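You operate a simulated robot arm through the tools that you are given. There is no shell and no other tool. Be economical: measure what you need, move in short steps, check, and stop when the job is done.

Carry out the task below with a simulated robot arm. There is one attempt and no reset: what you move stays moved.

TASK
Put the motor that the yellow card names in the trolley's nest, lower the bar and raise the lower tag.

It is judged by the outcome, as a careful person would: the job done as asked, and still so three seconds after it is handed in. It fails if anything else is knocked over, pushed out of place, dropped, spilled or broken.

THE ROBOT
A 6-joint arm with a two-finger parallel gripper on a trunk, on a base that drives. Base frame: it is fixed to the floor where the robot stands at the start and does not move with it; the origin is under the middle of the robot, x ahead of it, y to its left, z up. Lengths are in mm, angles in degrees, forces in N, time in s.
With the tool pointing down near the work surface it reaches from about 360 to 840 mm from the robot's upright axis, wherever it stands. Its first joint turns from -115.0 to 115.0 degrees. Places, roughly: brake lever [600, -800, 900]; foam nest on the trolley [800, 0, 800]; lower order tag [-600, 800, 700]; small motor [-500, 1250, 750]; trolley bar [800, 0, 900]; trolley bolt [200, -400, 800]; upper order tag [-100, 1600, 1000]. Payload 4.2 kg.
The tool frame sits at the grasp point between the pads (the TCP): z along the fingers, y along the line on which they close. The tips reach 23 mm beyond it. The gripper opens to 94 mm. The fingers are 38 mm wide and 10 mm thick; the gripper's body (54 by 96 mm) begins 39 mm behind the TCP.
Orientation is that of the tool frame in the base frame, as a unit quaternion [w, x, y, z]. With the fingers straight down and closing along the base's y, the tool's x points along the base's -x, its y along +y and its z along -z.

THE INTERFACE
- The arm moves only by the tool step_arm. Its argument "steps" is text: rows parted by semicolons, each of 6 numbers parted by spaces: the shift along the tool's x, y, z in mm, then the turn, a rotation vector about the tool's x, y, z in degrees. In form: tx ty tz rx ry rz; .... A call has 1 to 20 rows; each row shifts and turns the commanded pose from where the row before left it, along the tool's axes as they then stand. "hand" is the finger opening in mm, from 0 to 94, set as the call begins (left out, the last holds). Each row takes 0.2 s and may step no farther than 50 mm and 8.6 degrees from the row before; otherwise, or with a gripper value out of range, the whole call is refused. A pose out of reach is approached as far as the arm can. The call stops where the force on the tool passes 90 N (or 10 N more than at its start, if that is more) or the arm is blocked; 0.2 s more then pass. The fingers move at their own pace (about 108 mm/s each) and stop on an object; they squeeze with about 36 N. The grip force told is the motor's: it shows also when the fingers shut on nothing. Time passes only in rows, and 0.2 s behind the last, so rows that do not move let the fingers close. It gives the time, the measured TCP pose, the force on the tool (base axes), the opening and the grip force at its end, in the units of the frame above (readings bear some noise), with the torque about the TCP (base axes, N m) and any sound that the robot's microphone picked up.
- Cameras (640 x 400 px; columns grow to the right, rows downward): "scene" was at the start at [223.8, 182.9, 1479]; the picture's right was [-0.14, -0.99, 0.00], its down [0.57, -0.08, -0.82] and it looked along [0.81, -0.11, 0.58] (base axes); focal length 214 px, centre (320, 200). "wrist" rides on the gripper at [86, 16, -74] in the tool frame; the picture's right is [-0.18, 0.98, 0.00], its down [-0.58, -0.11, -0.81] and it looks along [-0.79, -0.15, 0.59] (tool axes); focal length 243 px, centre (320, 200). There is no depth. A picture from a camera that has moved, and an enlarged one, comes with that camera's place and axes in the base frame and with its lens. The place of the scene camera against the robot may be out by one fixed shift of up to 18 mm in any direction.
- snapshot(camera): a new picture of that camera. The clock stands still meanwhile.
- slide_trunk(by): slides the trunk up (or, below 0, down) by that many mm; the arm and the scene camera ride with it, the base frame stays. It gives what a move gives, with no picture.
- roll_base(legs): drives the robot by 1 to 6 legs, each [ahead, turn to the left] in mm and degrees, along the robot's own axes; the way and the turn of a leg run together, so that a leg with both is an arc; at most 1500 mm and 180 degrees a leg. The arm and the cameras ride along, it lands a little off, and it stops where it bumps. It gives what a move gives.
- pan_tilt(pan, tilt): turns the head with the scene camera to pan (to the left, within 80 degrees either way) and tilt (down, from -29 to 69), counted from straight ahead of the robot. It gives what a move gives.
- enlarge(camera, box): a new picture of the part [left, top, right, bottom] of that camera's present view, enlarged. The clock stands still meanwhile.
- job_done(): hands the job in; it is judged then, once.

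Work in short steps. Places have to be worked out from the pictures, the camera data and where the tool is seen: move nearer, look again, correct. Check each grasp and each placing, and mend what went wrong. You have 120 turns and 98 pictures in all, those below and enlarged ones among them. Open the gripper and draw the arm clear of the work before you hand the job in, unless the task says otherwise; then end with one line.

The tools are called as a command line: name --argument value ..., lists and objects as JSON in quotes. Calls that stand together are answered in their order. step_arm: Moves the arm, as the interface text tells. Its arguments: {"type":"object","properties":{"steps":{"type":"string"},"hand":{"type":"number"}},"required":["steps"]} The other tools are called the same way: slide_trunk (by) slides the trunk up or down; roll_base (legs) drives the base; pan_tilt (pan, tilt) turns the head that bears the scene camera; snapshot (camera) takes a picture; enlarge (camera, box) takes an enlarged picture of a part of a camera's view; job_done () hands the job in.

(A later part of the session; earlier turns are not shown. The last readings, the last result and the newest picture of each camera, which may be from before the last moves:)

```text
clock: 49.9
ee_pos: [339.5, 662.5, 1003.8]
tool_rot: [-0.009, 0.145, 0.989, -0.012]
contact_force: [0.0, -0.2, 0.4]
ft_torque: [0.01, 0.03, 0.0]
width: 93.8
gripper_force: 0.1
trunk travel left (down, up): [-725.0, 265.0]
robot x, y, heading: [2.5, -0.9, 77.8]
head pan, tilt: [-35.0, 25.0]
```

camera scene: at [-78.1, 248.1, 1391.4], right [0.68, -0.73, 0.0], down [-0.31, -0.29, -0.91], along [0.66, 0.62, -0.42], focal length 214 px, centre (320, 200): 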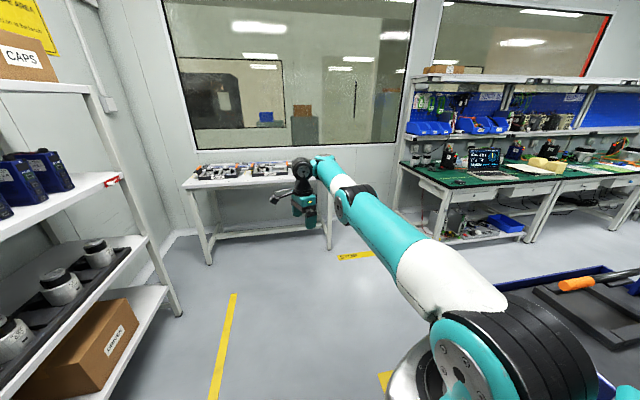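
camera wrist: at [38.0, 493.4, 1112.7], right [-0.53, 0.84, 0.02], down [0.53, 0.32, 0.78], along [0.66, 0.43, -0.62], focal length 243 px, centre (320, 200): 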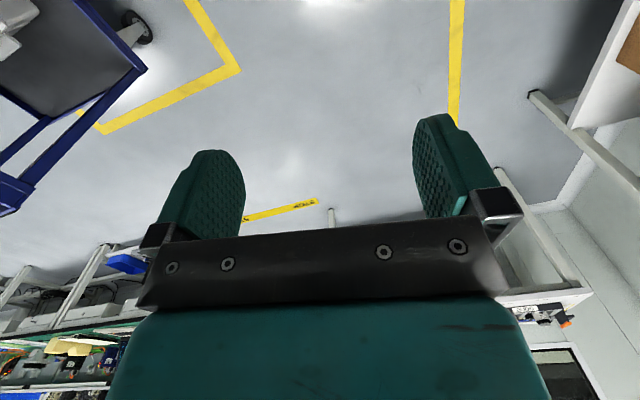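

That worked: the arm went through full stretch and now folds in normally. Estimates from two views: motor 26 at (-414, 1183, 765), lower tag knob at (-619, 767, 668), shelf edge at bearing about 53.5°. I'll pull the arm in and drive closer to the shelf.

step_arm --steps "7.3 -39.3 0 0 0 0; 7.3 -39.3 0 0 0 0; 7.3 -39.3 0 0 0 0; 7.3 -39.3 0 0 0 0; 0 0 0 0 0 0"

roll_base --legs '[[0, -9.5], [728, 0], [0, 75]]'

pan_tilt --pan 10 --tilt 35

snapshot --camera "scene"

```text
clock: 51.0
ee_pos: [269.2, 520.2, 1008.7]
tool_rot: [-0.009, 0.144, 0.989, -0.012]
contact_force: [0.5, 0.5, 0.1]
ft_torque: [-0.04, -0.01, -0.02]
width: 94.3
gripper_force: 0.1
trunk travel left (down, up): [-725.0, 265.0]
robot x, y, heading: [-1.4, -1.4, 77.8]
head pan, tilt: [-35.0, 25.0]
```

```text
clock: 59.0
ee_pos: [-95.8, 1137.6, 1008.2]
tool_rot: [-0.001, -0.416, 0.909, -0.015]
contact_force: [-0.1, 0.3, 1.6]
ft_torque: [-0.03, -0.01, -0.01]
width: 93.9
gripper_force: 0.1
trunk travel left (down, up): [-725.0, 265.0]
robot x, y, heading: [266.7, 675.7, 144.0]
head pan, tilt: [-35.0, 25.0]
```

```text
clock: 60.1
ee_pos: [-94.6, 1136.9, 1009.8]
tool_rot: [-0.001, -0.416, 0.909, -0.015]
contact_force: [0.1, -0.1, 0.0]
ft_torque: [0.01, 0.0, 0.04]
width: 93.9
gripper_force: 0.0
trunk travel left (down, up): [-725.0, 265.0]
robot x, y, heading: [270.7, 680.4, 143.5]
head pan, tilt: [10.0, 35.0]
```

```text
63 pictures are left
camera scene: at [-34.5, 647.7, 1375.6], right [0.44, 0.9, 0.0], down [0.51, -0.25, -0.82], along [-0.73, 0.36, -0.57], focal length 214 px, centre (320, 200)
```

scene: 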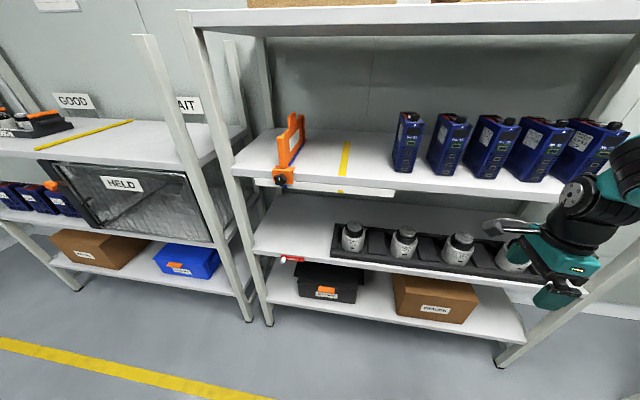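

Good view, with motor 26 second from the left. I'll zoom in on the motor, the tag, and the ledge above for measuring.

enlarge --camera "scene" --box '[364, 218, 444, 268]'

enlarge --camera "scene" --box '[240, 160, 400, 260]'

enlarge --camera "scene" --box '[260, 240, 324, 280]'

```text
8.00 times, centred on (404, 243) of scene
camera zoom: at [-34.5, 647.7, 1375.6], right [0.44, 0.9, 0.0], down [0.51, -0.25, -0.82], along [-0.73, 0.36, -0.57], focal length 1716 px, centre (-352, -144)
```

zoom: 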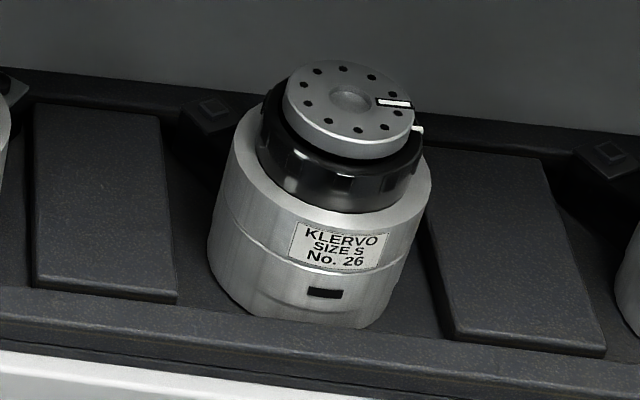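

```text
4.00 times, centred on (320, 210) of scene
camera zoom: at [-34.5, 647.7, 1375.6], right [0.44, 0.9, 0.0], down [0.51, -0.25, -0.82], along [-0.73, 0.36, -0.57], focal length 858 px, centre (320, 160)
```

zoom: 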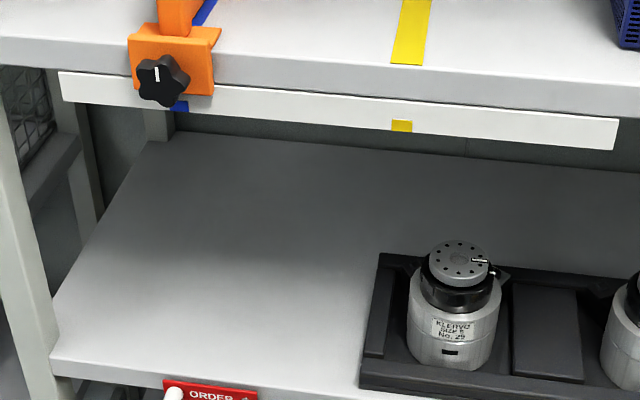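

```text
10.00 times, centred on (292, 260) of scene
camera zoom: at [-34.5, 647.7, 1375.6], right [0.44, 0.9, 0.0], down [0.51, -0.25, -0.82], along [-0.73, 0.36, -0.57], focal length 2145 px, centre (600, -400)
```

zoom: 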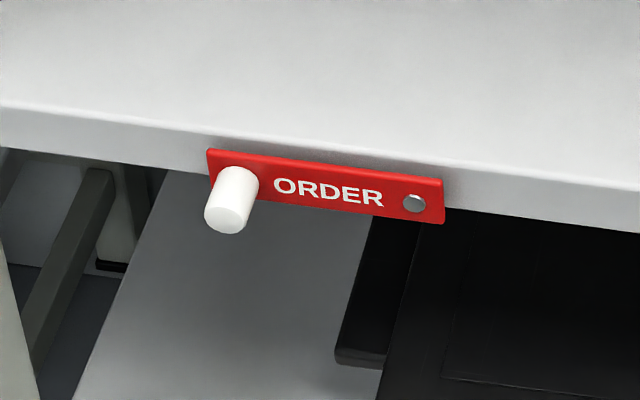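

Dimensions: collar about 70 mm wide, body about 93 mm (too wide to grip), top at z ≈ 840. I'll grip the collar with the tool horizontal and the closing line level, so first I yaw so that tool x points at the shelf.

step_arm --steps "0 0 0 0 0 8.55; 0 0 0 0 0 8.55; 0 0 0 0 0 8.55; 0 0 0 0 0 8.55; 0 0 0 0 0 8.55; 0 0 0 0 0 8.55; 0 0 0 0 0 8.55; 0 0 0 0 0 8.55; 0 0 0 0 0 8.55; 0 0 0 0 0 8.55; 0 0 0 0 0 0"

```text
clock: 62.5
ee_pos: [-93.8, 1137.8, 1008.7]
tool_rot: [0.01, 0.313, 0.95, -0.012]
contact_force: [0.2, 0.1, 0.4]
ft_torque: [-0.02, -0.01, 0.02]
width: 94.0
gripper_force: 0.0
trunk travel left (down, up): [-725.0, 265.0]
robot x, y, heading: [269.4, 678.4, 143.5]
head pan, tilt: [10.0, 35.0]
```

Yaw is right. Next I'll pitch the fingers up toward the shelf while lowering and shifting left, staying clear of the shelf edge.

step_arm --steps "8 -15 15 0 8.5 0; 5.7 -15 16 0 8.5 0; 3.3 -15 16.7 0 8.5 0; 0.8 -15 17 0 8.5 0; -1.8 -15 16.9 0 8.5 0; -4.2 -15 16.5 0 8.5 0; -6.6 -15 15.7 0 8.5 0; -8.9 -15 14.5 0 8.5 0; 0 0 0 0 0 0"

snapshot --camera "wrist"

snapshot --camera "scene"

```text
clock: 64.5
ee_pos: [-190.4, 1104.2, 885.1]
tool_rot: [-0.524, 0.265, 0.792, 0.165]
contact_force: [-0.2, -0.1, -0.5]
ft_torque: [-0.01, -0.01, 0.0]
width: 94.0
gripper_force: 0.1
out of reach, approached as far as the arm can: row 2, 3, 4, 5, 6
trunk travel left (down, up): [-725.0, 265.0]
robot x, y, heading: [270.4, 676.9, 143.6]
head pan, tilt: [10.0, 35.0]
```

```text
59 pictures are left
camera wrist: at [-153.5, 1098.5, 996.2], right [0.64, 0.75, -0.18], down [0.72, -0.67, -0.21], along [-0.28, 0.0, -0.96], focal length 243 px, centre (320, 200)
```

wrist: 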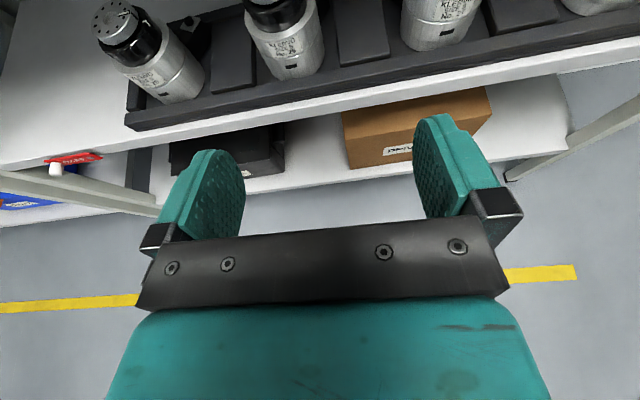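

```text
58 pictures are left
camera scene: at [-34.5, 647.7, 1375.6], right [0.44, 0.9, 0.0], down [0.51, -0.25, -0.82], along [-0.73, 0.36, -0.57], focal length 214 px, centre (320, 200)
```

scene: 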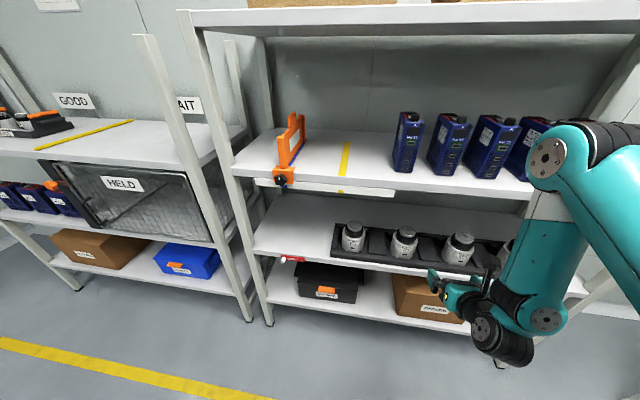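

The pose is good, with the tool pitched 23° down toward the shelf. I'll shift left to line up with motor 26, level the tool further, and look again.

step_arm --steps "0 -17 0 0 7 0; 0 -17 0 0 7 0; 0 -17 0 0 0 0; 0 -17 0 0 0 0; 0 0 0 0 0 0"

snapshot --camera "wrist"

```text
clock: 65.7
ee_pos: [-231.4, 1049.2, 886.8]
tool_rot: [-0.615, 0.244, 0.725, 0.192]
contact_force: [-39.7, 61.7, -29.5]
ft_torque: [-6.12, -1.82, 4.25]
width: 94.2
gripper_force: 0.0
trunk travel left (down, up): [-725.0, 265.0]
robot x, y, heading: [267.6, 679.4, 143.7]
head pan, tilt: [10.0, 35.0]
```

```text
57 pictures are left
camera wrist: at [-174.6, 1029.4, 985.3], right [0.6, 0.77, -0.2], down [0.65, -0.62, -0.43], along [-0.46, 0.13, -0.88], focal length 243 px, centre (320, 200)
```

wrist: 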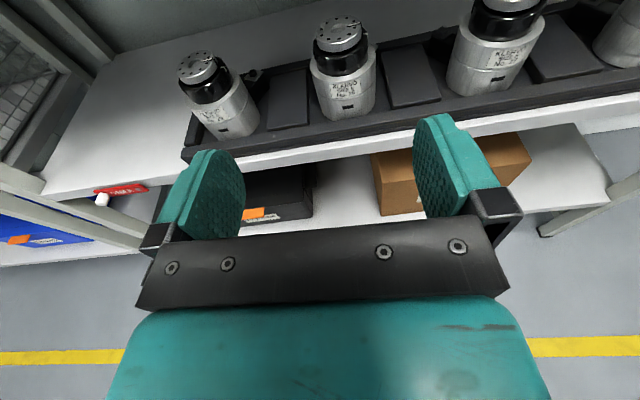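

There is a 79 N contact that the view doesn't explain, most likely the steep forearm pressing on the gripper's camera side. I'll undo the last pitch at once.

step_arm --steps "0 0 0 0 -7 0; 0 0 0 0 -7 0; 0 0 0 0 0 0"

snapshot --camera "scene"

```text
clock: 66.5
ee_pos: [-232.0, 1049.9, 887.5]
tool_rot: [-0.523, 0.264, 0.793, 0.164]
contact_force: [0.0, 0.2, 0.8]
ft_torque: [0.01, 0.0, -0.01]
width: 94.0
gripper_force: 0.2
trunk travel left (down, up): [-725.0, 265.0]
robot x, y, heading: [271.3, 679.6, 143.8]
head pan, tilt: [10.0, 35.0]
```

```text
56 pictures are left
camera scene: at [-34.6, 647.6, 1375.6], right [0.44, 0.9, 0.0], down [0.51, -0.25, -0.82], along [-0.73, 0.36, -0.57], focal length 214 px, centre (320, 200)
```

scene: 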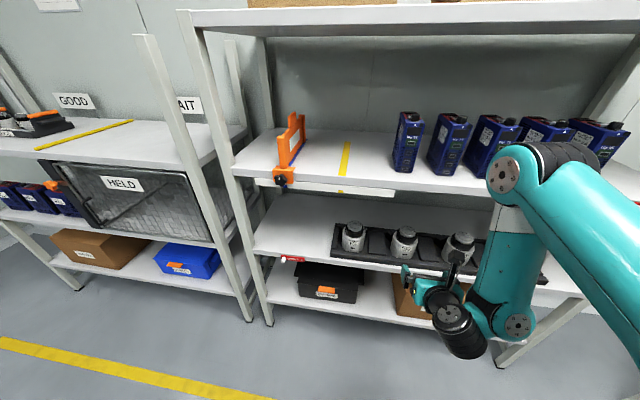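

Contact is gone, and the picture shows the forearm nearly vertical above the gripper. I'll lower the trunk 200 mm and raise the tool the same, which flattens the forearm.

slide_trunk --by -200

step_arm --steps "36.7 0 -15.8 0 0 0; 36.7 0 -15.8 0 0 0; 36.7 0 -15.8 0 0 0; 36.7 0 -15.8 0 0 0; 36.7 0 -15.8 0 0 0; 0 0 0 0 0 0"

step_arm --steps "0 0 0 0 6 0; 0 0 0 0 6 0; 0 0 0 0 0 0"

snapshot --camera "wrist"

snapshot --camera "scene"

```text
clock: 68.6
ee_pos: [-231.6, 1050.4, 688.2]
tool_rot: [-0.523, 0.266, 0.793, 0.165]
contact_force: [0.4, -0.1, 0.5]
ft_torque: [-0.01, -0.04, 0.02]
width: 94.1
gripper_force: 0.1
trunk travel left (down, up): [-525.0, 465.0]
robot x, y, heading: [270.1, 679.5, 143.7]
head pan, tilt: [10.0, 35.0]
```

```text
clock: 70.0
ee_pos: [-241.1, 1053.9, 781.8]
tool_rot: [-0.524, 0.265, 0.792, 0.165]
contact_force: [-0.1, 0.8, 0.2]
ft_torque: [0.0, 0.02, 0.02]
width: 94.0
gripper_force: 0.0
out of reach, approached as far as the arm can: row 3, 4, 5
trunk travel left (down, up): [-525.0, 465.0]
robot x, y, heading: [267.0, 678.9, 143.7]
head pan, tilt: [10.0, 35.0]
```

```text
clock: 70.8
ee_pos: [-240.8, 1055.1, 781.9]
tool_rot: [-0.603, 0.248, 0.734, 0.192]
contact_force: [0.0, -0.5, 1.0]
ft_torque: [0.03, -0.01, 0.0]
width: 94.1
gripper_force: 0.0
trunk travel left (down, up): [-525.0, 465.0]
robot x, y, heading: [267.8, 680.4, 143.7]
head pan, tilt: [10.0, 35.0]
```

```text
55 pictures are left
camera wrist: at [-186.2, 1035.8, 882.6], right [0.61, 0.77, -0.2], down [0.66, -0.63, -0.41], along [-0.44, 0.12, -0.89], focal length 243 px, centre (320, 200)
```

wrist: 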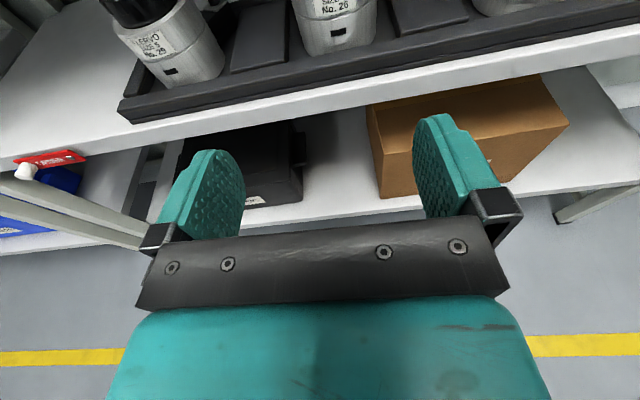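

```text
54 pictures are left
camera scene: at [-34.6, 647.7, 1175.6], right [0.44, 0.9, 0.0], down [0.51, -0.25, -0.82], along [-0.73, 0.36, -0.57], focal length 214 px, centre (320, 200)
```

scene: 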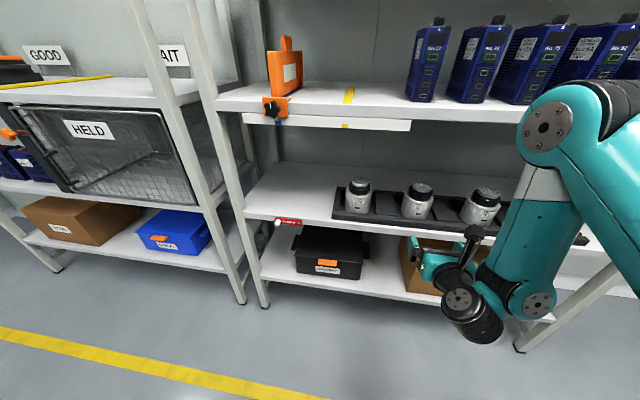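

Upward travel is limited because the arm is too folded. I'll back the base off 130 mm so that the arm works more extended, then bring the tool forward and up.

roll_base --legs '[[-130, 0]]'

step_arm --steps "0 0 45 0 0 0; 10 0 45 0 0 0; 30 0 30 0 0 0; 40 0 10 0 0 0; 30 0 20 0 0 0; 0 0 40 0 0 0; 0 0 0 0 0 0"

snapshot --camera "wrist"

```text
clock: 72.1
ee_pos: [-136.8, 976.5, 782.1]
tool_rot: [-0.604, 0.247, 0.734, 0.192]
contact_force: [0.7, 0.7, 0.2]
ft_torque: [-0.01, 0.0, 0.03]
width: 93.9
gripper_force: 0.0
trunk travel left (down, up): [-525.0, 465.0]
robot x, y, heading: [375.0, 602.5, 143.5]
head pan, tilt: [10.0, 35.0]
```

```text
clock: 73.7
ee_pos: [-184.1, 1056.7, 790.4]
tool_rot: [-0.605, 0.245, 0.733, 0.191]
contact_force: [0.4, 0.4, 1.1]
ft_torque: [-0.03, 0.01, -0.01]
width: 94.2
gripper_force: 0.1
out of reach, approached as far as the arm can: row 2, 3, 4, 5, 6
trunk travel left (down, up): [-525.0, 465.0]
robot x, y, heading: [374.1, 602.5, 143.6]
head pan, tilt: [10.0, 35.0]
```

```text
53 pictures are left
camera wrist: at [-128.7, 1038.1, 891.9], right [0.61, 0.77, -0.2], down [0.66, -0.63, -0.41], along [-0.44, 0.12, -0.89], focal length 243 px, centre (320, 200)
```

wrist: 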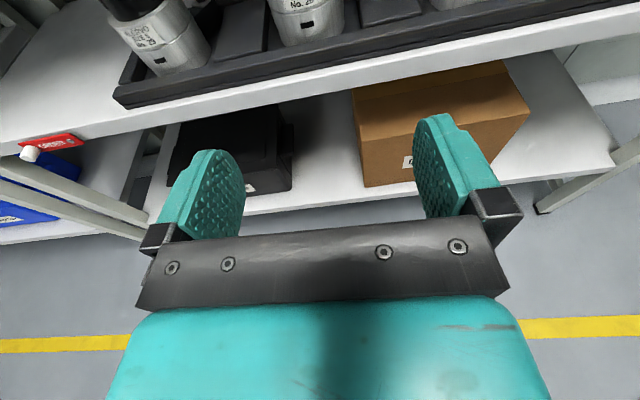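

Forward motion was refused partway. I'll look at the arm's shape once more.

snapshot --camera "scene"

step_arm --steps "0 0 0 0 0 0; 0 0 20 0 0 0; 0 0 0 0 0 0"

step_arm --steps "0 -20 0 0 0 0; 20 0 0 0 0 0; 0 0 0 0 -6 0; 0 0 0 0 0 0"

```text
52 pictures are left
camera scene: at [69.9, 570.8, 1175.6], right [0.44, 0.9, 0.0], down [0.51, -0.25, -0.82], along [-0.73, 0.36, -0.57], focal length 214 px, centre (320, 200)
```

scene: 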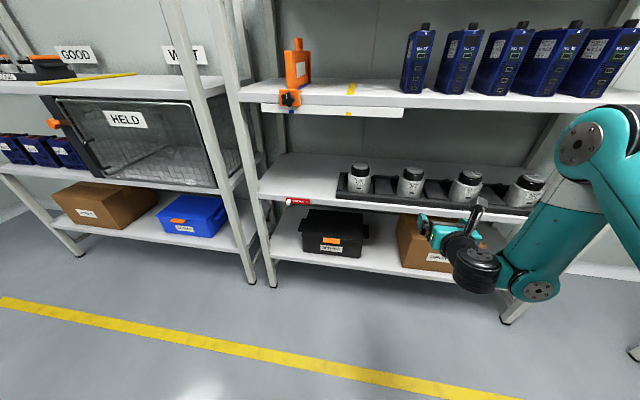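

```text
clock: 74.5
ee_pos: [-186.0, 1062.3, 780.5]
tool_rot: [-0.605, 0.245, 0.733, 0.192]
contact_force: [-0.8, -0.3, -0.3]
ft_torque: [-0.04, 0.02, -0.02]
width: 93.9
gripper_force: 0.1
out of reach, approached as far as the arm can: row 2
trunk travel left (down, up): [-525.0, 465.0]
robot x, y, heading: [371.6, 601.4, 143.7]
head pan, tilt: [10.0, 35.0]
```

```text
clock: 75.5
ee_pos: [-158.1, 1034.5, 781.6]
tool_rot: [-0.565, 0.256, 0.764, 0.178]
contact_force: [0.4, -0.5, -0.7]
ft_torque: [-0.03, -0.01, 0.01]
width: 94.2
gripper_force: 0.1
out of reach, approached as far as the arm can: row 1, 2, 3
trunk travel left (down, up): [-525.0, 465.0]
robot x, y, heading: [372.9, 600.5, 143.6]
head pan, tilt: [10.0, 35.0]
```

The wrist has become twisted, because my x-up yaw took the last joint towards its stop. I'll return the tool to vertical and yaw back to the natural orientation, camera toward the robot, then approach with the fingers about 45° down.

step_arm --steps "0 0 0 0 -8.1 0; 0 0 0 0 -8.1 0; 0 0 0 0 -8.1 0; 0 0 0 0 -8.1 0; 0 0 0 0 -8.1 0; 0 0 0 0 -8.1 0; 0 0 0 0 -8.1 0; 0 0 0 0 -8.1 0; 0 0 0 0 -8.1 0; 0 0 0 0 0 0"

step_arm --steps "0 0 0 0 0 -8.5; 0 0 0 0 0 -8.5; 0 0 0 0 0 -8.5; 0 0 0 0 0 -8.5; 0 0 0 0 0 -8.5; 0 0 0 0 0 -8.5; 0 0 0 0 0 -8.5; 0 0 0 0 0 -8.5; 0 0 0 0 0 -8.5; 0 0 0 0 0 -8.5; 0 0 0 0 0 0"

step_arm --steps "0 0 0 0 0 -8.5; 0 0 0 0 0 -8.5; 0 0 0 0 0 -8.5; 0 0 0 0 0 -8.5; 0 0 0 0 0 -8.5; 0 0 0 0 0 -8.5; 0 0 0 0 0 -8.5; 0 0 0 0 0 -8.5; 0 0 0 0 0 -8.5; 0 0 0 0 0 -8.5; 0 0 0 0 0 -8.5; 0 0 0 0 0 0"

snapshot --camera "scene"

```text
clock: 77.7
ee_pos: [174.6, 849.9, 493.7]
tool_rot: [0.001, 0.312, 0.95, -0.009]
contact_force: [-0.1, -0.2, -0.9]
ft_torque: [-0.01, 0.01, 0.01]
width: 94.1
gripper_force: 0.0
out of reach, approached as far as the arm can: row 1, 2, 3, 4, 5, 6, 7, 8, 9
trunk travel left (down, up): [-525.0, 465.0]
robot x, y, heading: [372.3, 601.9, 143.7]
head pan, tilt: [10.0, 35.0]
```

```text
clock: 80.1
ee_pos: [174.3, 850.6, 493.6]
tool_rot: [-0.006, -0.413, 0.911, -0.008]
contact_force: [-0.2, -0.7, -0.9]
ft_torque: [-0.01, 0.02, 0.0]
width: 93.9
gripper_force: 0.1
trunk travel left (down, up): [-525.0, 465.0]
robot x, y, heading: [375.6, 602.8, 143.7]
head pan, tilt: [10.0, 35.0]
```

```text
clock: 82.7
ee_pos: [174.8, 850.4, 494.6]
tool_rot: [0.009, 0.946, -0.323, 0.0]
contact_force: [0.7, 0.1, 0.8]
ft_torque: [0.0, 0.0, -0.03]
width: 94.1
gripper_force: 0.0
trunk travel left (down, up): [-525.0, 465.0]
robot x, y, heading: [372.2, 602.4, 143.7]
head pan, tilt: [10.0, 35.0]
```

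```text
51 pictures are left
camera scene: at [69.9, 570.9, 1175.6], right [0.44, 0.9, 0.0], down [0.51, -0.25, -0.82], along [-0.73, 0.36, -0.57], focal length 214 px, centre (320, 200)
```

scene: 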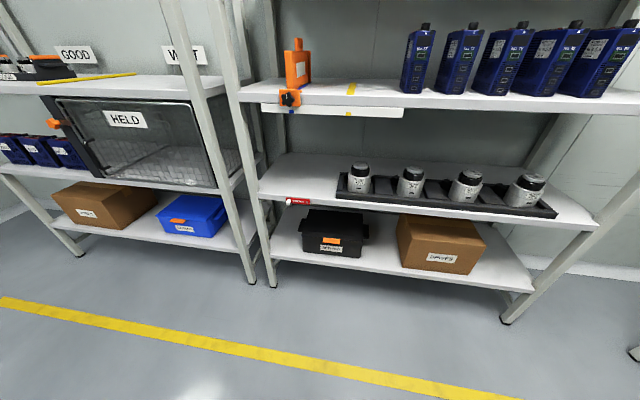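

The tool is vertical again in the natural orientation but folded in low. I'll extend it outward and up in front of the robot.

step_arm --steps "-36 8 -20 0 0 0; -36 8 -20 0 0 0; -36 8 -30 0 0 0; -36 8 -30 0 0 0; -36 8 -32 0 0 0; -36 8 -34 0 0 0; -36 8 -35 0 0 0; -36 8 -35 0 0 0; -36 8 -35 0 0 0; -20 8 -35 0 0 0; 0 0 0 0 0 0"

snapshot --camera "scene"

```text
refused: row 6 steps farther than a row can; nothing moved
```

```text
50 pictures are left
camera scene: at [69.9, 570.9, 1175.6], right [0.44, 0.9, 0.0], down [0.51, -0.25, -0.82], along [-0.73, 0.36, -0.57], focal length 214 px, centre (320, 200)
```

scene: 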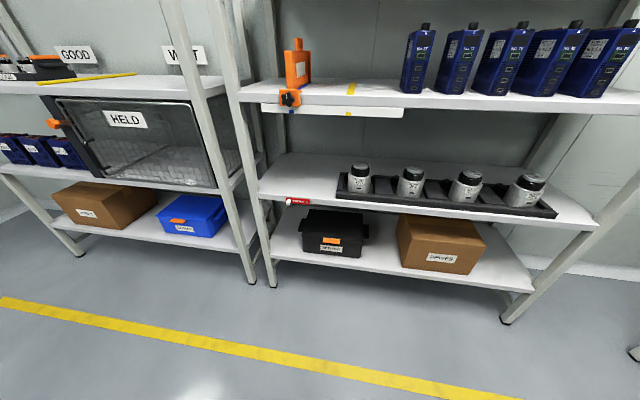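

One row was just over the step limit, so I'll resend with smaller rows.

step_arm --steps "-36 8 -20 0 0 0; -36 8 -20 0 0 0; -36 8 -28 0 0 0; -36 8 -28 0 0 0; -36 8 -30 0 0 0; -36 8 -30 0 0 0; -36 8 -30 0 0 0; -36 8 -30 0 0 0; -30 8 -35 0 0 0; -20 8 -35 0 0 0; 0 0 0 0 0 0"

```text
clock: 85.1
ee_pos: [174.2, 850.9, 492.9]
tool_rot: [0.008, 0.946, -0.324, 0.0]
contact_force: [-0.3, -0.3, 0.7]
ft_torque: [0.0, -0.01, 0.02]
width: 94.2
gripper_force: 0.1
out of reach, approached as far as the arm can: row 1, 2, 3, 4, 5, 6, 7, 8, 9, 10
trunk travel left (down, up): [-525.0, 465.0]
robot x, y, heading: [376.9, 601.9, 143.7]
head pan, tilt: [10.0, 35.0]
```

The arm won't leave this pose. I'll look at it from the head.

pan_tilt --pan -40 --tilt 60

snapshot --camera "scene"

```text
clock: 86.3
ee_pos: [173.8, 850.4, 493.4]
tool_rot: [0.009, 0.946, -0.324, 0.0]
contact_force: [0.5, -0.1, 0.0]
ft_torque: [0.02, -0.04, -0.01]
width: 94.1
gripper_force: 0.0
trunk travel left (down, up): [-525.0, 465.0]
robot x, y, heading: [375.3, 604.4, 143.8]
head pan, tilt: [-40.0, 60.0]
```

```text
49 pictures are left
camera scene: at [133.0, 596.6, 1141.3], right [0.97, 0.24, 0.0], down [0.21, -0.84, -0.5], along [-0.12, 0.49, -0.87], focal length 214 px, centre (320, 200)
```

scene: 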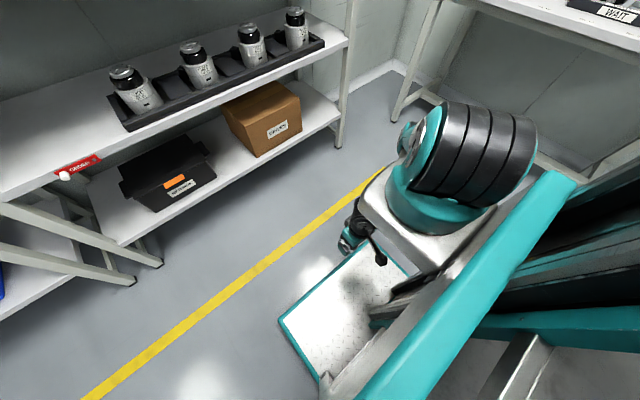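

The shoulder is visible but the upper arm is hidden. I'll take one more view, panned farther right.

pan_tilt --pan -65 --tilt 25

snapshot --camera "scene"

snapshot --camera "wrist"

```text
clock: 87.3
ee_pos: [174.4, 850.2, 493.3]
tool_rot: [0.008, 0.946, -0.325, 0.0]
contact_force: [-0.6, -1.5, -0.8]
ft_torque: [0.01, 0.02, 0.02]
width: 94.2
gripper_force: 0.0
trunk travel left (down, up): [-525.0, 465.0]
robot x, y, heading: [375.8, 601.7, 143.6]
head pan, tilt: [-65.0, 25.0]
```

```text
48 pictures are left
camera scene: at [166.9, 622.1, 1191.3], right [0.98, -0.2, 0.0], down [-0.08, -0.42, -0.91], along [0.18, 0.89, -0.42], focal length 214 px, centre (320, 200)
```

scene: 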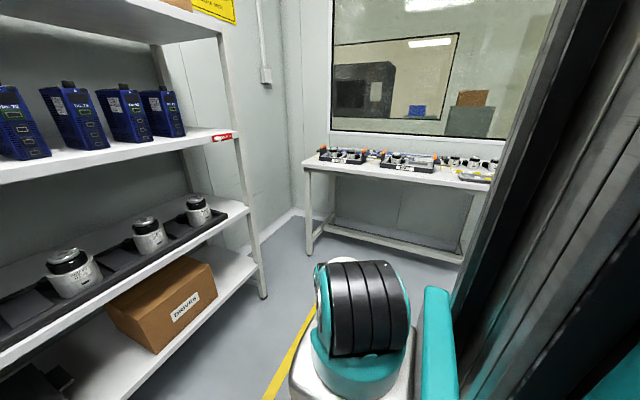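

```text
47 pictures are left
camera wrist: at [232.4, 785.7, 570.4], right [-0.75, -0.66, 0.01], down [-0.39, 0.46, 0.8], along [-0.54, 0.59, -0.6], focal length 243 px, centre (320, 200)
```

wrist: 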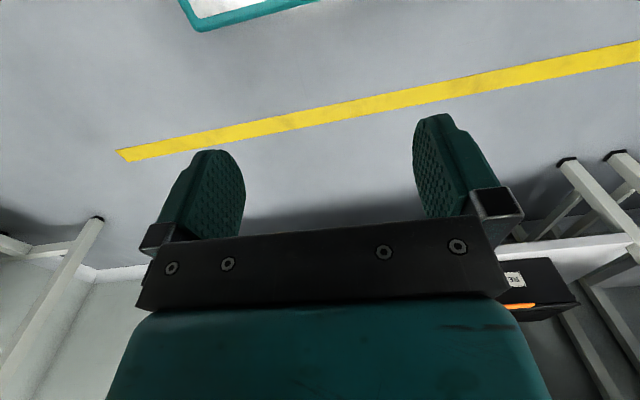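

The upper arm must be hanging down beyond the shoulder. I'll probe single directions (forward-down, lateral, tilt) to find one that moves.

step_arm --steps "-30 0 30 0 0 0; -30 0 0 0 0 0; 0 0 30 0 0 0; 0 30 0 0 0 0; 0 0 0 0 0 0"

step_arm --steps "0 0 0 0 8 0; 0 0 0 0 8 0; 0 0 0 0 0 0"

```text
clock: 88.5
ee_pos: [155.1, 821.0, 446.6]
tool_rot: [0.009, 0.946, -0.324, 0.001]
contact_force: [-0.2, 0.2, 0.0]
ft_torque: [-0.01, -0.05, 0.01]
width: 93.8
gripper_force: 0.0
out of reach, approached as far as the arm can: row 1, 2, 3
trunk travel left (down, up): [-525.0, 465.0]
robot x, y, heading: [374.9, 603.5, 143.8]
head pan, tilt: [-65.0, 25.0]
```

```text
clock: 89.3
ee_pos: [174.5, 797.4, 438.6]
tool_rot: [0.054, 0.936, -0.32, 0.134]
contact_force: [0.2, 0.1, -0.5]
ft_torque: [0.01, 0.03, 0.0]
width: 93.7
gripper_force: 0.1
out of reach, approached as far as the arm can: row 1, 2
trunk travel left (down, up): [-525.0, 465.0]
robot x, y, heading: [374.9, 603.2, 143.8]
head pan, tilt: [-65.0, 25.0]
```

The wrist seems to ride a circle with one joint fixed. I'll try tilting the fingers outward while moving forward.

step_arm --steps "0 0 0 0 -8 0; 0 0 0 0 -8 0; 0 0 0 0 -8 0; 0 0 0 0 -8 0; 0 0 0 0 -8 0; 0 0 0 0 0 0"

step_arm --steps "0 0 40 0 0 0; 0 0 40 0 0 0; 0 0 40 0 0 0; 0 0 0 0 0 0"

```text
clock: 90.7
ee_pos: [173.7, 798.4, 440.4]
tool_rot: [-0.054, 0.937, -0.321, -0.124]
contact_force: [0.2, -0.3, 0.0]
ft_torque: [0.02, 0.03, 0.01]
width: 94.0
gripper_force: 0.2
out of reach, approached as far as the arm can: row 2, 3, 4
trunk travel left (down, up): [-525.0, 465.0]
robot x, y, heading: [374.9, 600.2, 143.7]
head pan, tilt: [-65.0, 25.0]
```

```text
clock: 91.7
ee_pos: [148.9, 820.1, 325.3]
tool_rot: [-0.053, 0.938, -0.32, -0.124]
contact_force: [0.0, -0.1, 0.4]
ft_torque: [0.03, -0.03, -0.06]
width: 93.6
gripper_force: 0.1
trunk travel left (down, up): [-525.0, 465.0]
robot x, y, heading: [378.3, 598.8, 143.7]
head pan, tilt: [-65.0, 25.0]
```

Moving along the tool axis, down and out, is free. I'll raise the trunk for floor clearance, then extend outward and down toward full stretch so the elbow can change side as before.

slide_trunk --by 300

step_arm --steps "-35 0 30 0 0 0; -35 0 30 0 0 0; -35 0 30 0 0 0; -35 0 30 0 0 0; 0 0 0 0 0 0"

```text
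clock: 94.7
ee_pos: [150.9, 821.2, 625.1]
tool_rot: [-0.053, 0.937, -0.321, -0.124]
contact_force: [-0.2, 0.6, -0.3]
ft_torque: [0.02, -0.04, -0.01]
width: 93.9
gripper_force: 0.0
trunk travel left (down, up): [-825.0, 165.0]
robot x, y, heading: [370.5, 599.9, 143.8]
head pan, tilt: [-65.0, 25.0]
```

```text
clock: 95.9
ee_pos: [77.3, 811.7, 568.2]
tool_rot: [-0.054, 0.937, -0.32, -0.126]
contact_force: [-0.2, 0.2, 0.5]
ft_torque: [0.0, 0.0, 0.02]
width: 94.2
gripper_force: 0.1
out of reach, approached as far as the arm can: row 1, 2, 3, 4
trunk travel left (down, up): [-825.0, 165.0]
robot x, y, heading: [370.2, 605.1, 143.2]
head pan, tilt: [-65.0, 25.0]
```

It slid sideways instead. I'll look at the arm from above to find the elbow.

pan_tilt --pan -20 --tilt 69

snapshot --camera "scene"

```text
clock: 97.0
ee_pos: [77.3, 812.3, 569.0]
tool_rot: [-0.054, 0.937, -0.321, -0.124]
contact_force: [0.6, 0.2, 0.1]
ft_torque: [-0.01, 0.01, -0.01]
width: 94.0
gripper_force: 0.1
trunk travel left (down, up): [-825.0, 165.0]
robot x, y, heading: [375.3, 602.9, 143.8]
head pan, tilt: [-20.0, 68.8]
```

```text
46 pictures are left
camera scene: at [117.8, 578.4, 1432.0], right [0.83, 0.55, 0.0], down [0.52, -0.78, -0.36], along [-0.2, 0.3, -0.93], focal length 214 px, centre (320, 200)
```

scene: 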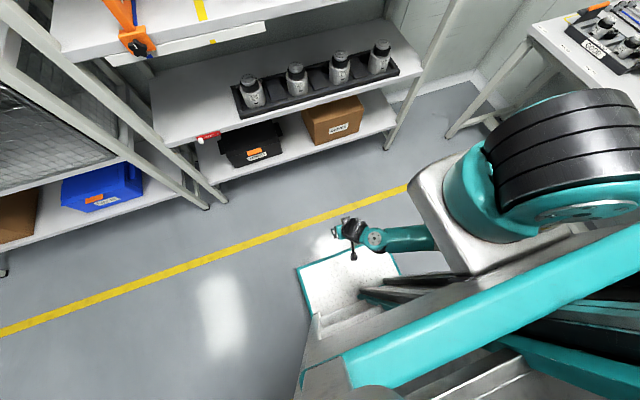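

The shoulder has turned round to its stop and the forearm reaches out backward beneath it. Moving the tool along the arm's own plane towards the robot's right side should bring it out the proper way.

step_arm --steps "19 -42 -5 0 0 0; 19 -42 -5 0 0 0; 19 -42 -5 0 0 0; 19 -42 -5 0 0 0; 19 -42 -5 0 0 0; 19 -42 -5 0 0 0; 19 -42 -5 0 0 0; 19 -42 -5 0 0 0; 0 0 0 0 0 0"

snapshot --camera "scene"

```text
clock: 99.0
ee_pos: [401.1, 989.1, 574.0]
tool_rot: [-0.052, 0.938, -0.321, -0.123]
contact_force: [0.0, 1.0, 0.1]
ft_torque: [-0.01, 0.0, 0.0]
width: 94.1
gripper_force: 0.0
out of reach, approached as far as the arm can: row 5, 7
trunk travel left (down, up): [-825.0, 165.0]
robot x, y, heading: [374.2, 602.0, 143.8]
head pan, tilt: [-20.0, 68.8]
```

```text
45 pictures are left
camera scene: at [117.9, 578.4, 1431.9], right [0.83, 0.55, 0.0], down [0.52, -0.78, -0.36], along [-0.2, 0.3, -0.93], focal length 214 px, centre (320, 200)
```

scene: 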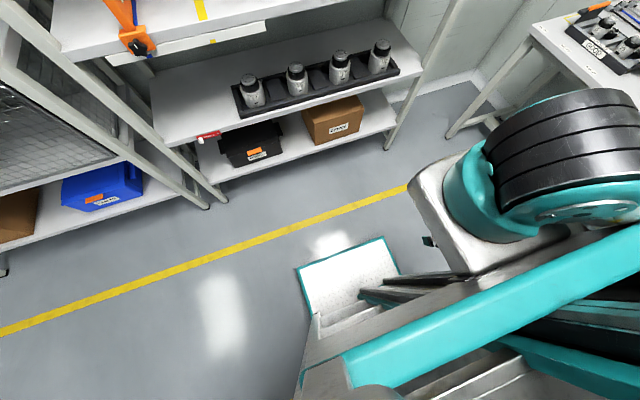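

The arm is now properly on the robot's right side. I'll extend it and sweep round toward the front, rising a little.

step_arm --steps "-30 -30 -12.5 0 0 0; -30 -30 -12.5 0 0 0; -30 -30 -12.5 0 0 0; -30 -30 -12.5 0 0 0; -30 -30 -12.5 0 0 0; 0 0 0 0 0 0"

step_arm --steps "-40 20 10.8 0 0 0; -40 20 10.8 0 0 0; -40 20 10.8 0 0 0; -40 20 10.8 0 0 0; -40 20 10.8 0 0 0; -40 25 10.8 0 0 0; -40 25 10.8 0 0 0; -38 30 10 0 0 0; 0 0 0 0 0 0"

pan_tilt --pan -20 --tilt 40

snapshot --camera "scene"

```text
clock: 100.4
ee_pos: [393.6, 1183.0, 677.2]
tool_rot: [-0.053, 0.937, -0.321, -0.125]
contact_force: [0.3, 0.5, 0.4]
ft_torque: [0.01, 0.03, 0.03]
width: 93.9
gripper_force: 0.1
trunk travel left (down, up): [-825.0, 165.0]
robot x, y, heading: [374.9, 602.2, 143.8]
head pan, tilt: [-20.0, 68.8]
```

```text
clock: 102.4
ee_pos: [23.4, 1243.6, 674.0]
tool_rot: [-0.054, 0.937, -0.321, -0.124]
contact_force: [0.6, 0.8, 0.1]
ft_torque: [-0.01, 0.03, -0.03]
width: 93.9
gripper_force: 0.0
trunk travel left (down, up): [-825.0, 165.0]
robot x, y, heading: [378.8, 605.9, 143.8]
head pan, tilt: [-20.0, 68.8]
```

```text
clock: 103.4
ee_pos: [23.5, 1244.1, 674.5]
tool_rot: [-0.053, 0.938, -0.32, -0.125]
contact_force: [0.9, 0.8, -0.9]
ft_torque: [0.0, -0.02, -0.02]
width: 94.1
gripper_force: 0.1
trunk travel left (down, up): [-825.0, 165.0]
robot x, y, heading: [374.1, 600.2, 143.9]
head pan, tilt: [-20.0, 40.0]
```

```text
44 pictures are left
camera scene: at [101.7, 602.6, 1468.0], right [0.83, 0.55, 0.0], down [0.36, -0.54, -0.77], along [-0.42, 0.64, -0.64], focal length 214 px, centre (320, 200)
```

scene: 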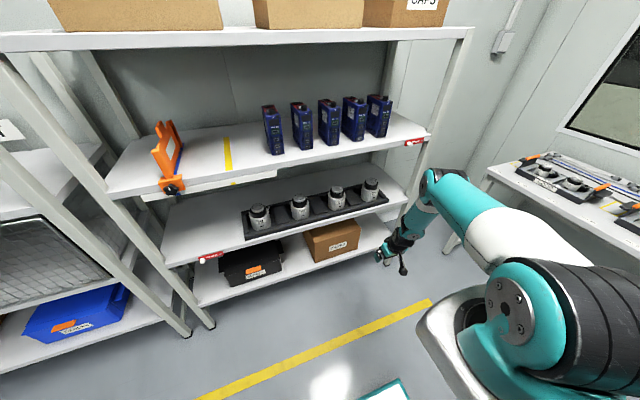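

Everything moves cleanly again with the elbow up. I'll lower the trunk 450 mm so the forearm stays flat, then lift the tool well clear in front of the shelf.

slide_trunk --by -450

step_arm --steps "-12 0 -44 0 0 0; -12 0 -44 0 0 0; -12 0 -44 0 0 0; -12 0 -44 0 0 0; -12 0 -44 0 0 0; -12 0 -44 0 0 0; -12 0 -44 0 0 0; -12 0 -44 0 0 0; -12 0 -44 0 0 0; -12 0 -44 0 0 0; -12 0 -44 0 0 0; -12 0 -44 0 0 0; -12 0 -44 0 0 0; -12 0 -44 0 0 0; 0 0 0 0 0 0"

```text
refused: -450 is not a number from -400 to 400
```

```text
clock: 106.6
ee_pos: [17.8, 1231.4, 1313.8]
tool_rot: [-0.053, 0.937, -0.321, -0.124]
contact_force: [0.3, -0.4, 0.3]
ft_torque: [0.0, 0.01, 0.0]
width: 94.2
gripper_force: 0.0
trunk travel left (down, up): [-825.0, 165.0]
robot x, y, heading: [376.9, 600.9, 143.7]
head pan, tilt: [-20.0, 40.0]
```

The slide was refused for being over 400, but the arm rose safely. Now I'll lower the trunk 400, which puts the tool at about z = 914.

slide_trunk --by -400

step_arm --steps "0 35 0 0 -6 0; 0 35 0 0 -6 0; 0 35 0 0 -6 0; 0 35 0 0 -6 0; 0 35 0 0 -6 0; 0 35 0 0 0 0; 0 35 0 0 0 0; 0 35 0 0 0 0; 0 30 0 0 0 0; 0 0 0 0 0 0"

snapshot --camera "wrist"

pan_tilt --pan -5 --tilt 15

snapshot --camera "scene"

```text
clock: 110.4
ee_pos: [18.1, 1231.9, 915.0]
tool_rot: [-0.053, 0.938, -0.32, -0.124]
contact_force: [-0.6, -0.8, 0.0]
ft_torque: [0.01, 0.02, 0.01]
width: 94.0
gripper_force: 0.1
trunk travel left (down, up): [-425.0, 565.0]
robot x, y, heading: [370.7, 600.3, 143.5]
head pan, tilt: [-20.0, 40.0]
```

```text
clock: 112.6
ee_pos: [-174.2, 987.2, 907.9]
tool_rot: [-0.134, 0.873, -0.296, -0.364]
contact_force: [-0.2, -0.6, 0.2]
ft_torque: [-0.03, 0.0, -0.01]
width: 93.9
gripper_force: 0.1
trunk travel left (down, up): [-425.0, 565.0]
robot x, y, heading: [373.8, 604.6, 143.8]
head pan, tilt: [-20.0, 40.0]
```

```text
43 pictures are left
camera wrist: at [-94.0, 903.8, 899.6], right [-0.71, -0.7, 0.11], down [0.19, -0.03, 0.98], along [-0.68, 0.72, 0.15], focal length 243 px, centre (320, 200)
```

wrist: 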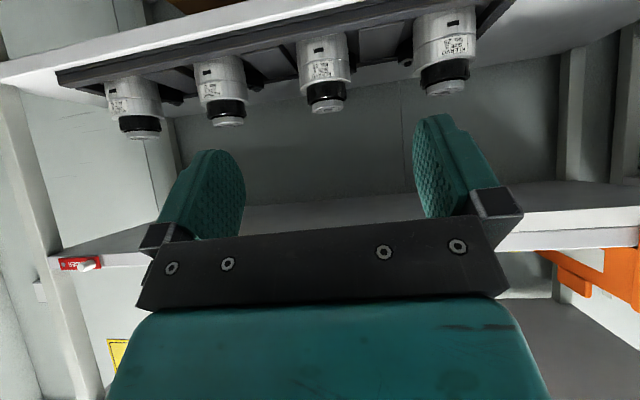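

```text
clock: 113.5
ee_pos: [-173.0, 986.6, 907.2]
tool_rot: [-0.135, 0.873, -0.296, -0.362]
contact_force: [-0.7, 0.7, 0.3]
ft_torque: [-0.01, -0.03, -0.01]
width: 94.2
gripper_force: 0.1
trunk travel left (down, up): [-425.0, 565.0]
robot x, y, heading: [376.6, 601.9, 143.7]
head pan, tilt: [-5.0, 15.0]
```

```text
42 pictures are left
camera scene: at [78.7, 593.5, 1107.5], right [0.66, 0.75, 0.0], down [0.19, -0.17, -0.97], along [-0.72, 0.64, -0.26], focal length 214 px, centre (320, 200)
```

scene: 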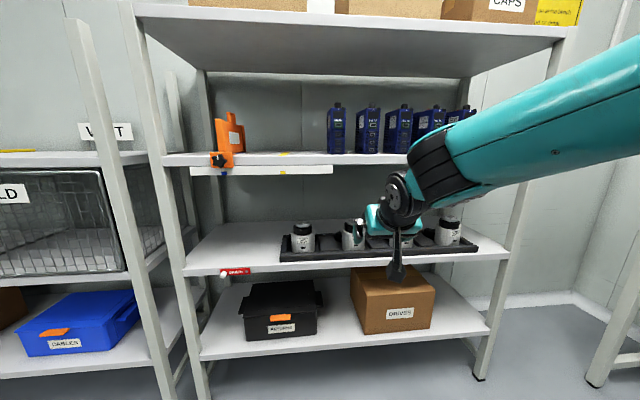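

The motors are in view of both cameras, and 26 is at column ~325 in the upside-down wrist picture. I'll zoom in to fix its position and heights.

enlarge --camera "wrist" --box '[260, 0, 420, 100]'

enlarge --camera "scene" --box '[320, 190, 480, 290]'

```text
4.00 times, centred on (340, 50) of wrist
camera zoom: at [-93.8, 904.0, 899.6], right [-0.71, -0.7, 0.11], down [0.19, -0.03, 0.98], along [-0.68, 0.72, 0.15], focal length 970 px, centre (240, 800)
```

zoom: 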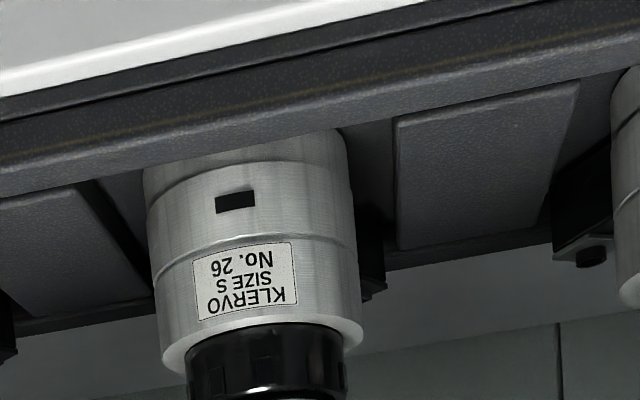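

```text
4.00 times, centred on (400, 240) of scene
camera zoom: at [78.7, 593.5, 1107.5], right [0.66, 0.75, 0.0], down [0.19, -0.17, -0.97], along [-0.72, 0.64, -0.26], focal length 858 px, centre (0, 40)
```

zoom: 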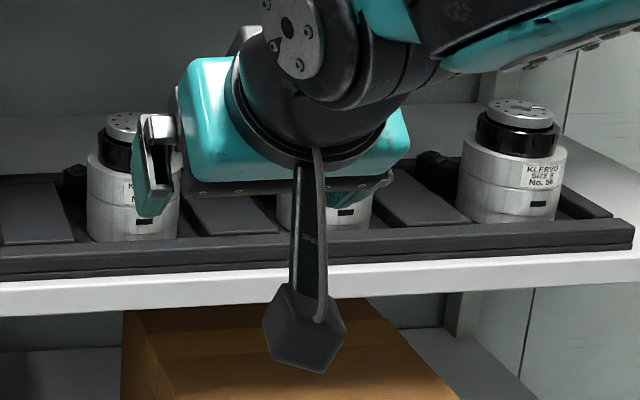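

The plate confirms No. 26. I'll advance 130 mm horizontally and take a second wrist view for triangulation.

step_arm --steps "-30.3 0 31 0 0 0; -30.3 0 31 0 0 0; -30.3 0 31 0 0 0; 0 0 0 0 0 0"

snapshot --camera "wrist"

```text
clock: 114.5
ee_pos: [-273.2, 1067.4, 906.8]
tool_rot: [-0.134, 0.874, -0.295, -0.363]
contact_force: [0.6, 0.5, -0.5]
ft_torque: [0.0, 0.02, 0.04]
width: 93.9
gripper_force: 0.1
trunk travel left (down, up): [-425.0, 565.0]
robot x, y, heading: [372.8, 603.5, 143.6]
head pan, tilt: [-5.0, 15.0]
```

```text
39 pictures are left
camera wrist: at [-196.1, 984.6, 899.4], right [-0.71, -0.7, 0.11], down [0.19, -0.03, 0.98], along [-0.68, 0.72, 0.15], focal length 243 px, centre (320, 200)
```

wrist: 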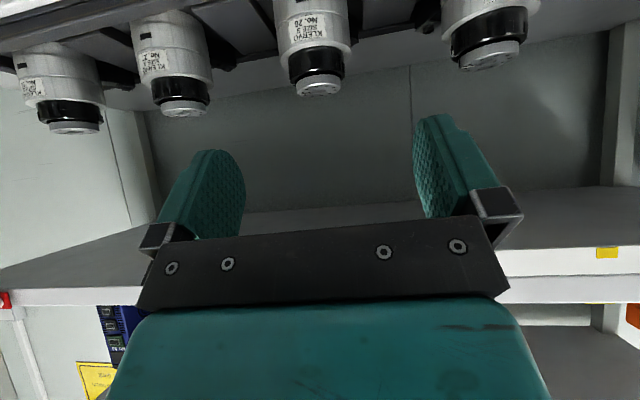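

Triangulation gives the motor's shoulder at z ≈ 770, its top at ≈ 808, its axis about 236 mm ahead and 12 mm to the right. I'll lower the trunk 150, raise the tool to compensate, flatten to about 32° and shift right 12 mm.

slide_trunk --by -150

step_arm --steps "-27 0 -26 0 0 0; -27 0 -26 0 0 0; -27 0 -26 0 0 0; -27 -4 -26 0 -4 0; 0 -4 0 0 -4 0; 0 -4 0 0 -4 0; 0 0 0 0 0 0"

snapshot --camera "wrist"

```text
clock: 116.2
ee_pos: [-275.0, 1066.7, 758.1]
tool_rot: [-0.135, 0.873, -0.297, -0.362]
contact_force: [0.2, -0.1, -0.1]
ft_torque: [-0.01, 0.01, 0.01]
width: 94.0
gripper_force: 0.0
trunk travel left (down, up): [-275.0, 715.0]
robot x, y, heading: [372.2, 599.2, 143.3]
head pan, tilt: [-5.0, 15.0]
```

```text
clock: 117.8
ee_pos: [-270.7, 1074.9, 908.9]
tool_rot: [-0.165, 0.83, -0.28, -0.452]
contact_force: [0.0, 0.5, -0.4]
ft_torque: [0.03, 0.04, -0.02]
width: 94.2
gripper_force: 0.1
trunk travel left (down, up): [-275.0, 715.0]
robot x, y, heading: [375.7, 604.5, 143.8]
head pan, tilt: [-5.0, 15.0]
```

```text
38 pictures are left
camera wrist: at [-194.6, 994.9, 876.2], right [-0.68, -0.72, 0.14], down [0.35, -0.16, 0.93], along [-0.64, 0.68, 0.35], focal length 243 px, centre (320, 200)
```

wrist: 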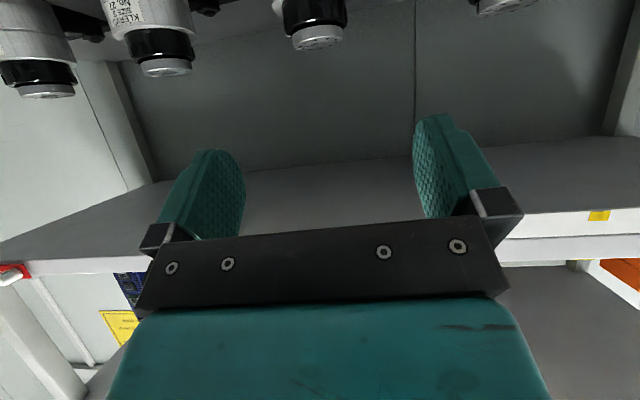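

The motor axis is now about 219 mm ahead and 7 mm right. I'll descend to z ≈ 805, advance most of the way with the jaws open, and check.

step_arm --steps "29.2 -2.3 18.6 0 0 0; 29.2 -2.3 18.6 0 0 0; 29.2 -2.3 18.6 0 0 0; -25 0 39.3 0 0 0; -25 0 39.3 0 0 0; -25 0 39.3 0 0 0; 0 0 0 0 0 0" --hand 94

snapshot --camera "wrist"

enlarge --camera "scene" --box '[280, 180, 440, 280]'

```text
clock: 119.4
ee_pos: [-377.1, 1167.5, 803.5]
tool_rot: [-0.164, 0.831, -0.279, -0.452]
contact_force: [0.1, 0.9, -0.3]
ft_torque: [-0.01, 0.01, 0.0]
width: 93.9
gripper_force: 0.1
trunk travel left (down, up): [-275.0, 715.0]
robot x, y, heading: [372.5, 601.0, 143.6]
head pan, tilt: [-5.0, 15.0]
```

```text
37 pictures are left
camera wrist: at [-300.6, 1088.3, 771.4], right [-0.68, -0.72, 0.13], down [0.34, -0.15, 0.93], along [-0.64, 0.68, 0.35], focal length 243 px, centre (320, 200)
```

wrist: 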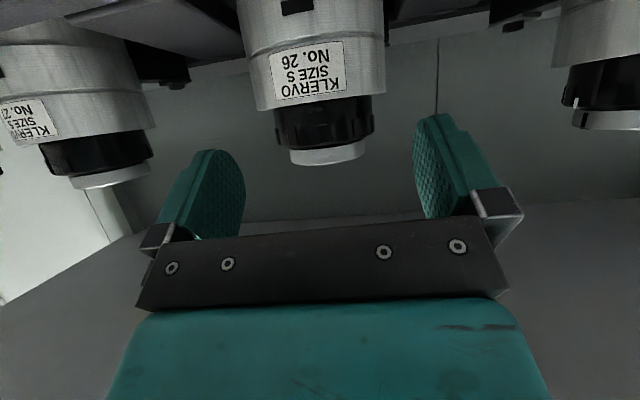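

```text
4.00 times, centred on (360, 230) of scene
camera zoom: at [78.7, 593.5, 957.6], right [0.66, 0.75, 0.0], down [0.19, -0.17, -0.97], along [-0.73, 0.64, -0.26], focal length 858 px, centre (160, 80)
```

zoom: 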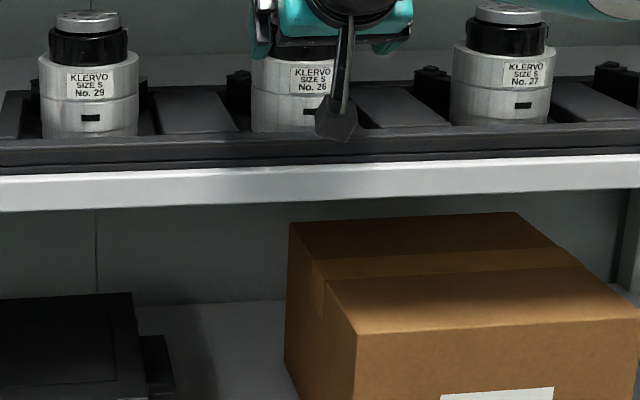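

Alignment is good: lateral error near zero, shoulder at z ≈ 766, axis about 70 mm ahead. I'll advance the last 66 mm, 5 mm lower, and look before closing.

step_arm --steps "-15.5 0 29.2 0 0 0; -15.5 0 29.2 0 0 0; 0 0 0 0 0 0"

snapshot --camera "wrist"

```text
clock: 120.2
ee_pos: [-423.8, 1205.8, 795.8]
tool_rot: [-0.165, 0.831, -0.281, -0.452]
contact_force: [-0.2, -0.1, -0.4]
ft_torque: [0.01, 0.02, -0.03]
width: 94.0
gripper_force: 0.2
out of reach, approached as far as the arm can: row 2
trunk travel left (down, up): [-275.0, 715.0]
robot x, y, heading: [371.3, 601.7, 143.6]
head pan, tilt: [-5.0, 15.0]
```

```text
35 pictures are left
camera wrist: at [-347.4, 1125.7, 764.1], right [-0.68, -0.72, 0.13], down [0.34, -0.15, 0.93], along [-0.64, 0.68, 0.35], focal length 243 px, centre (320, 200)
```

wrist: 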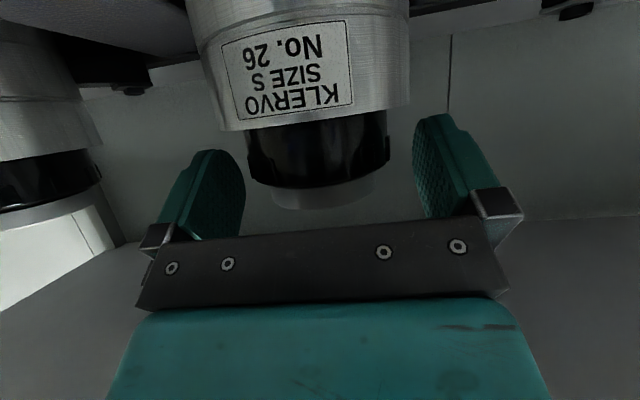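

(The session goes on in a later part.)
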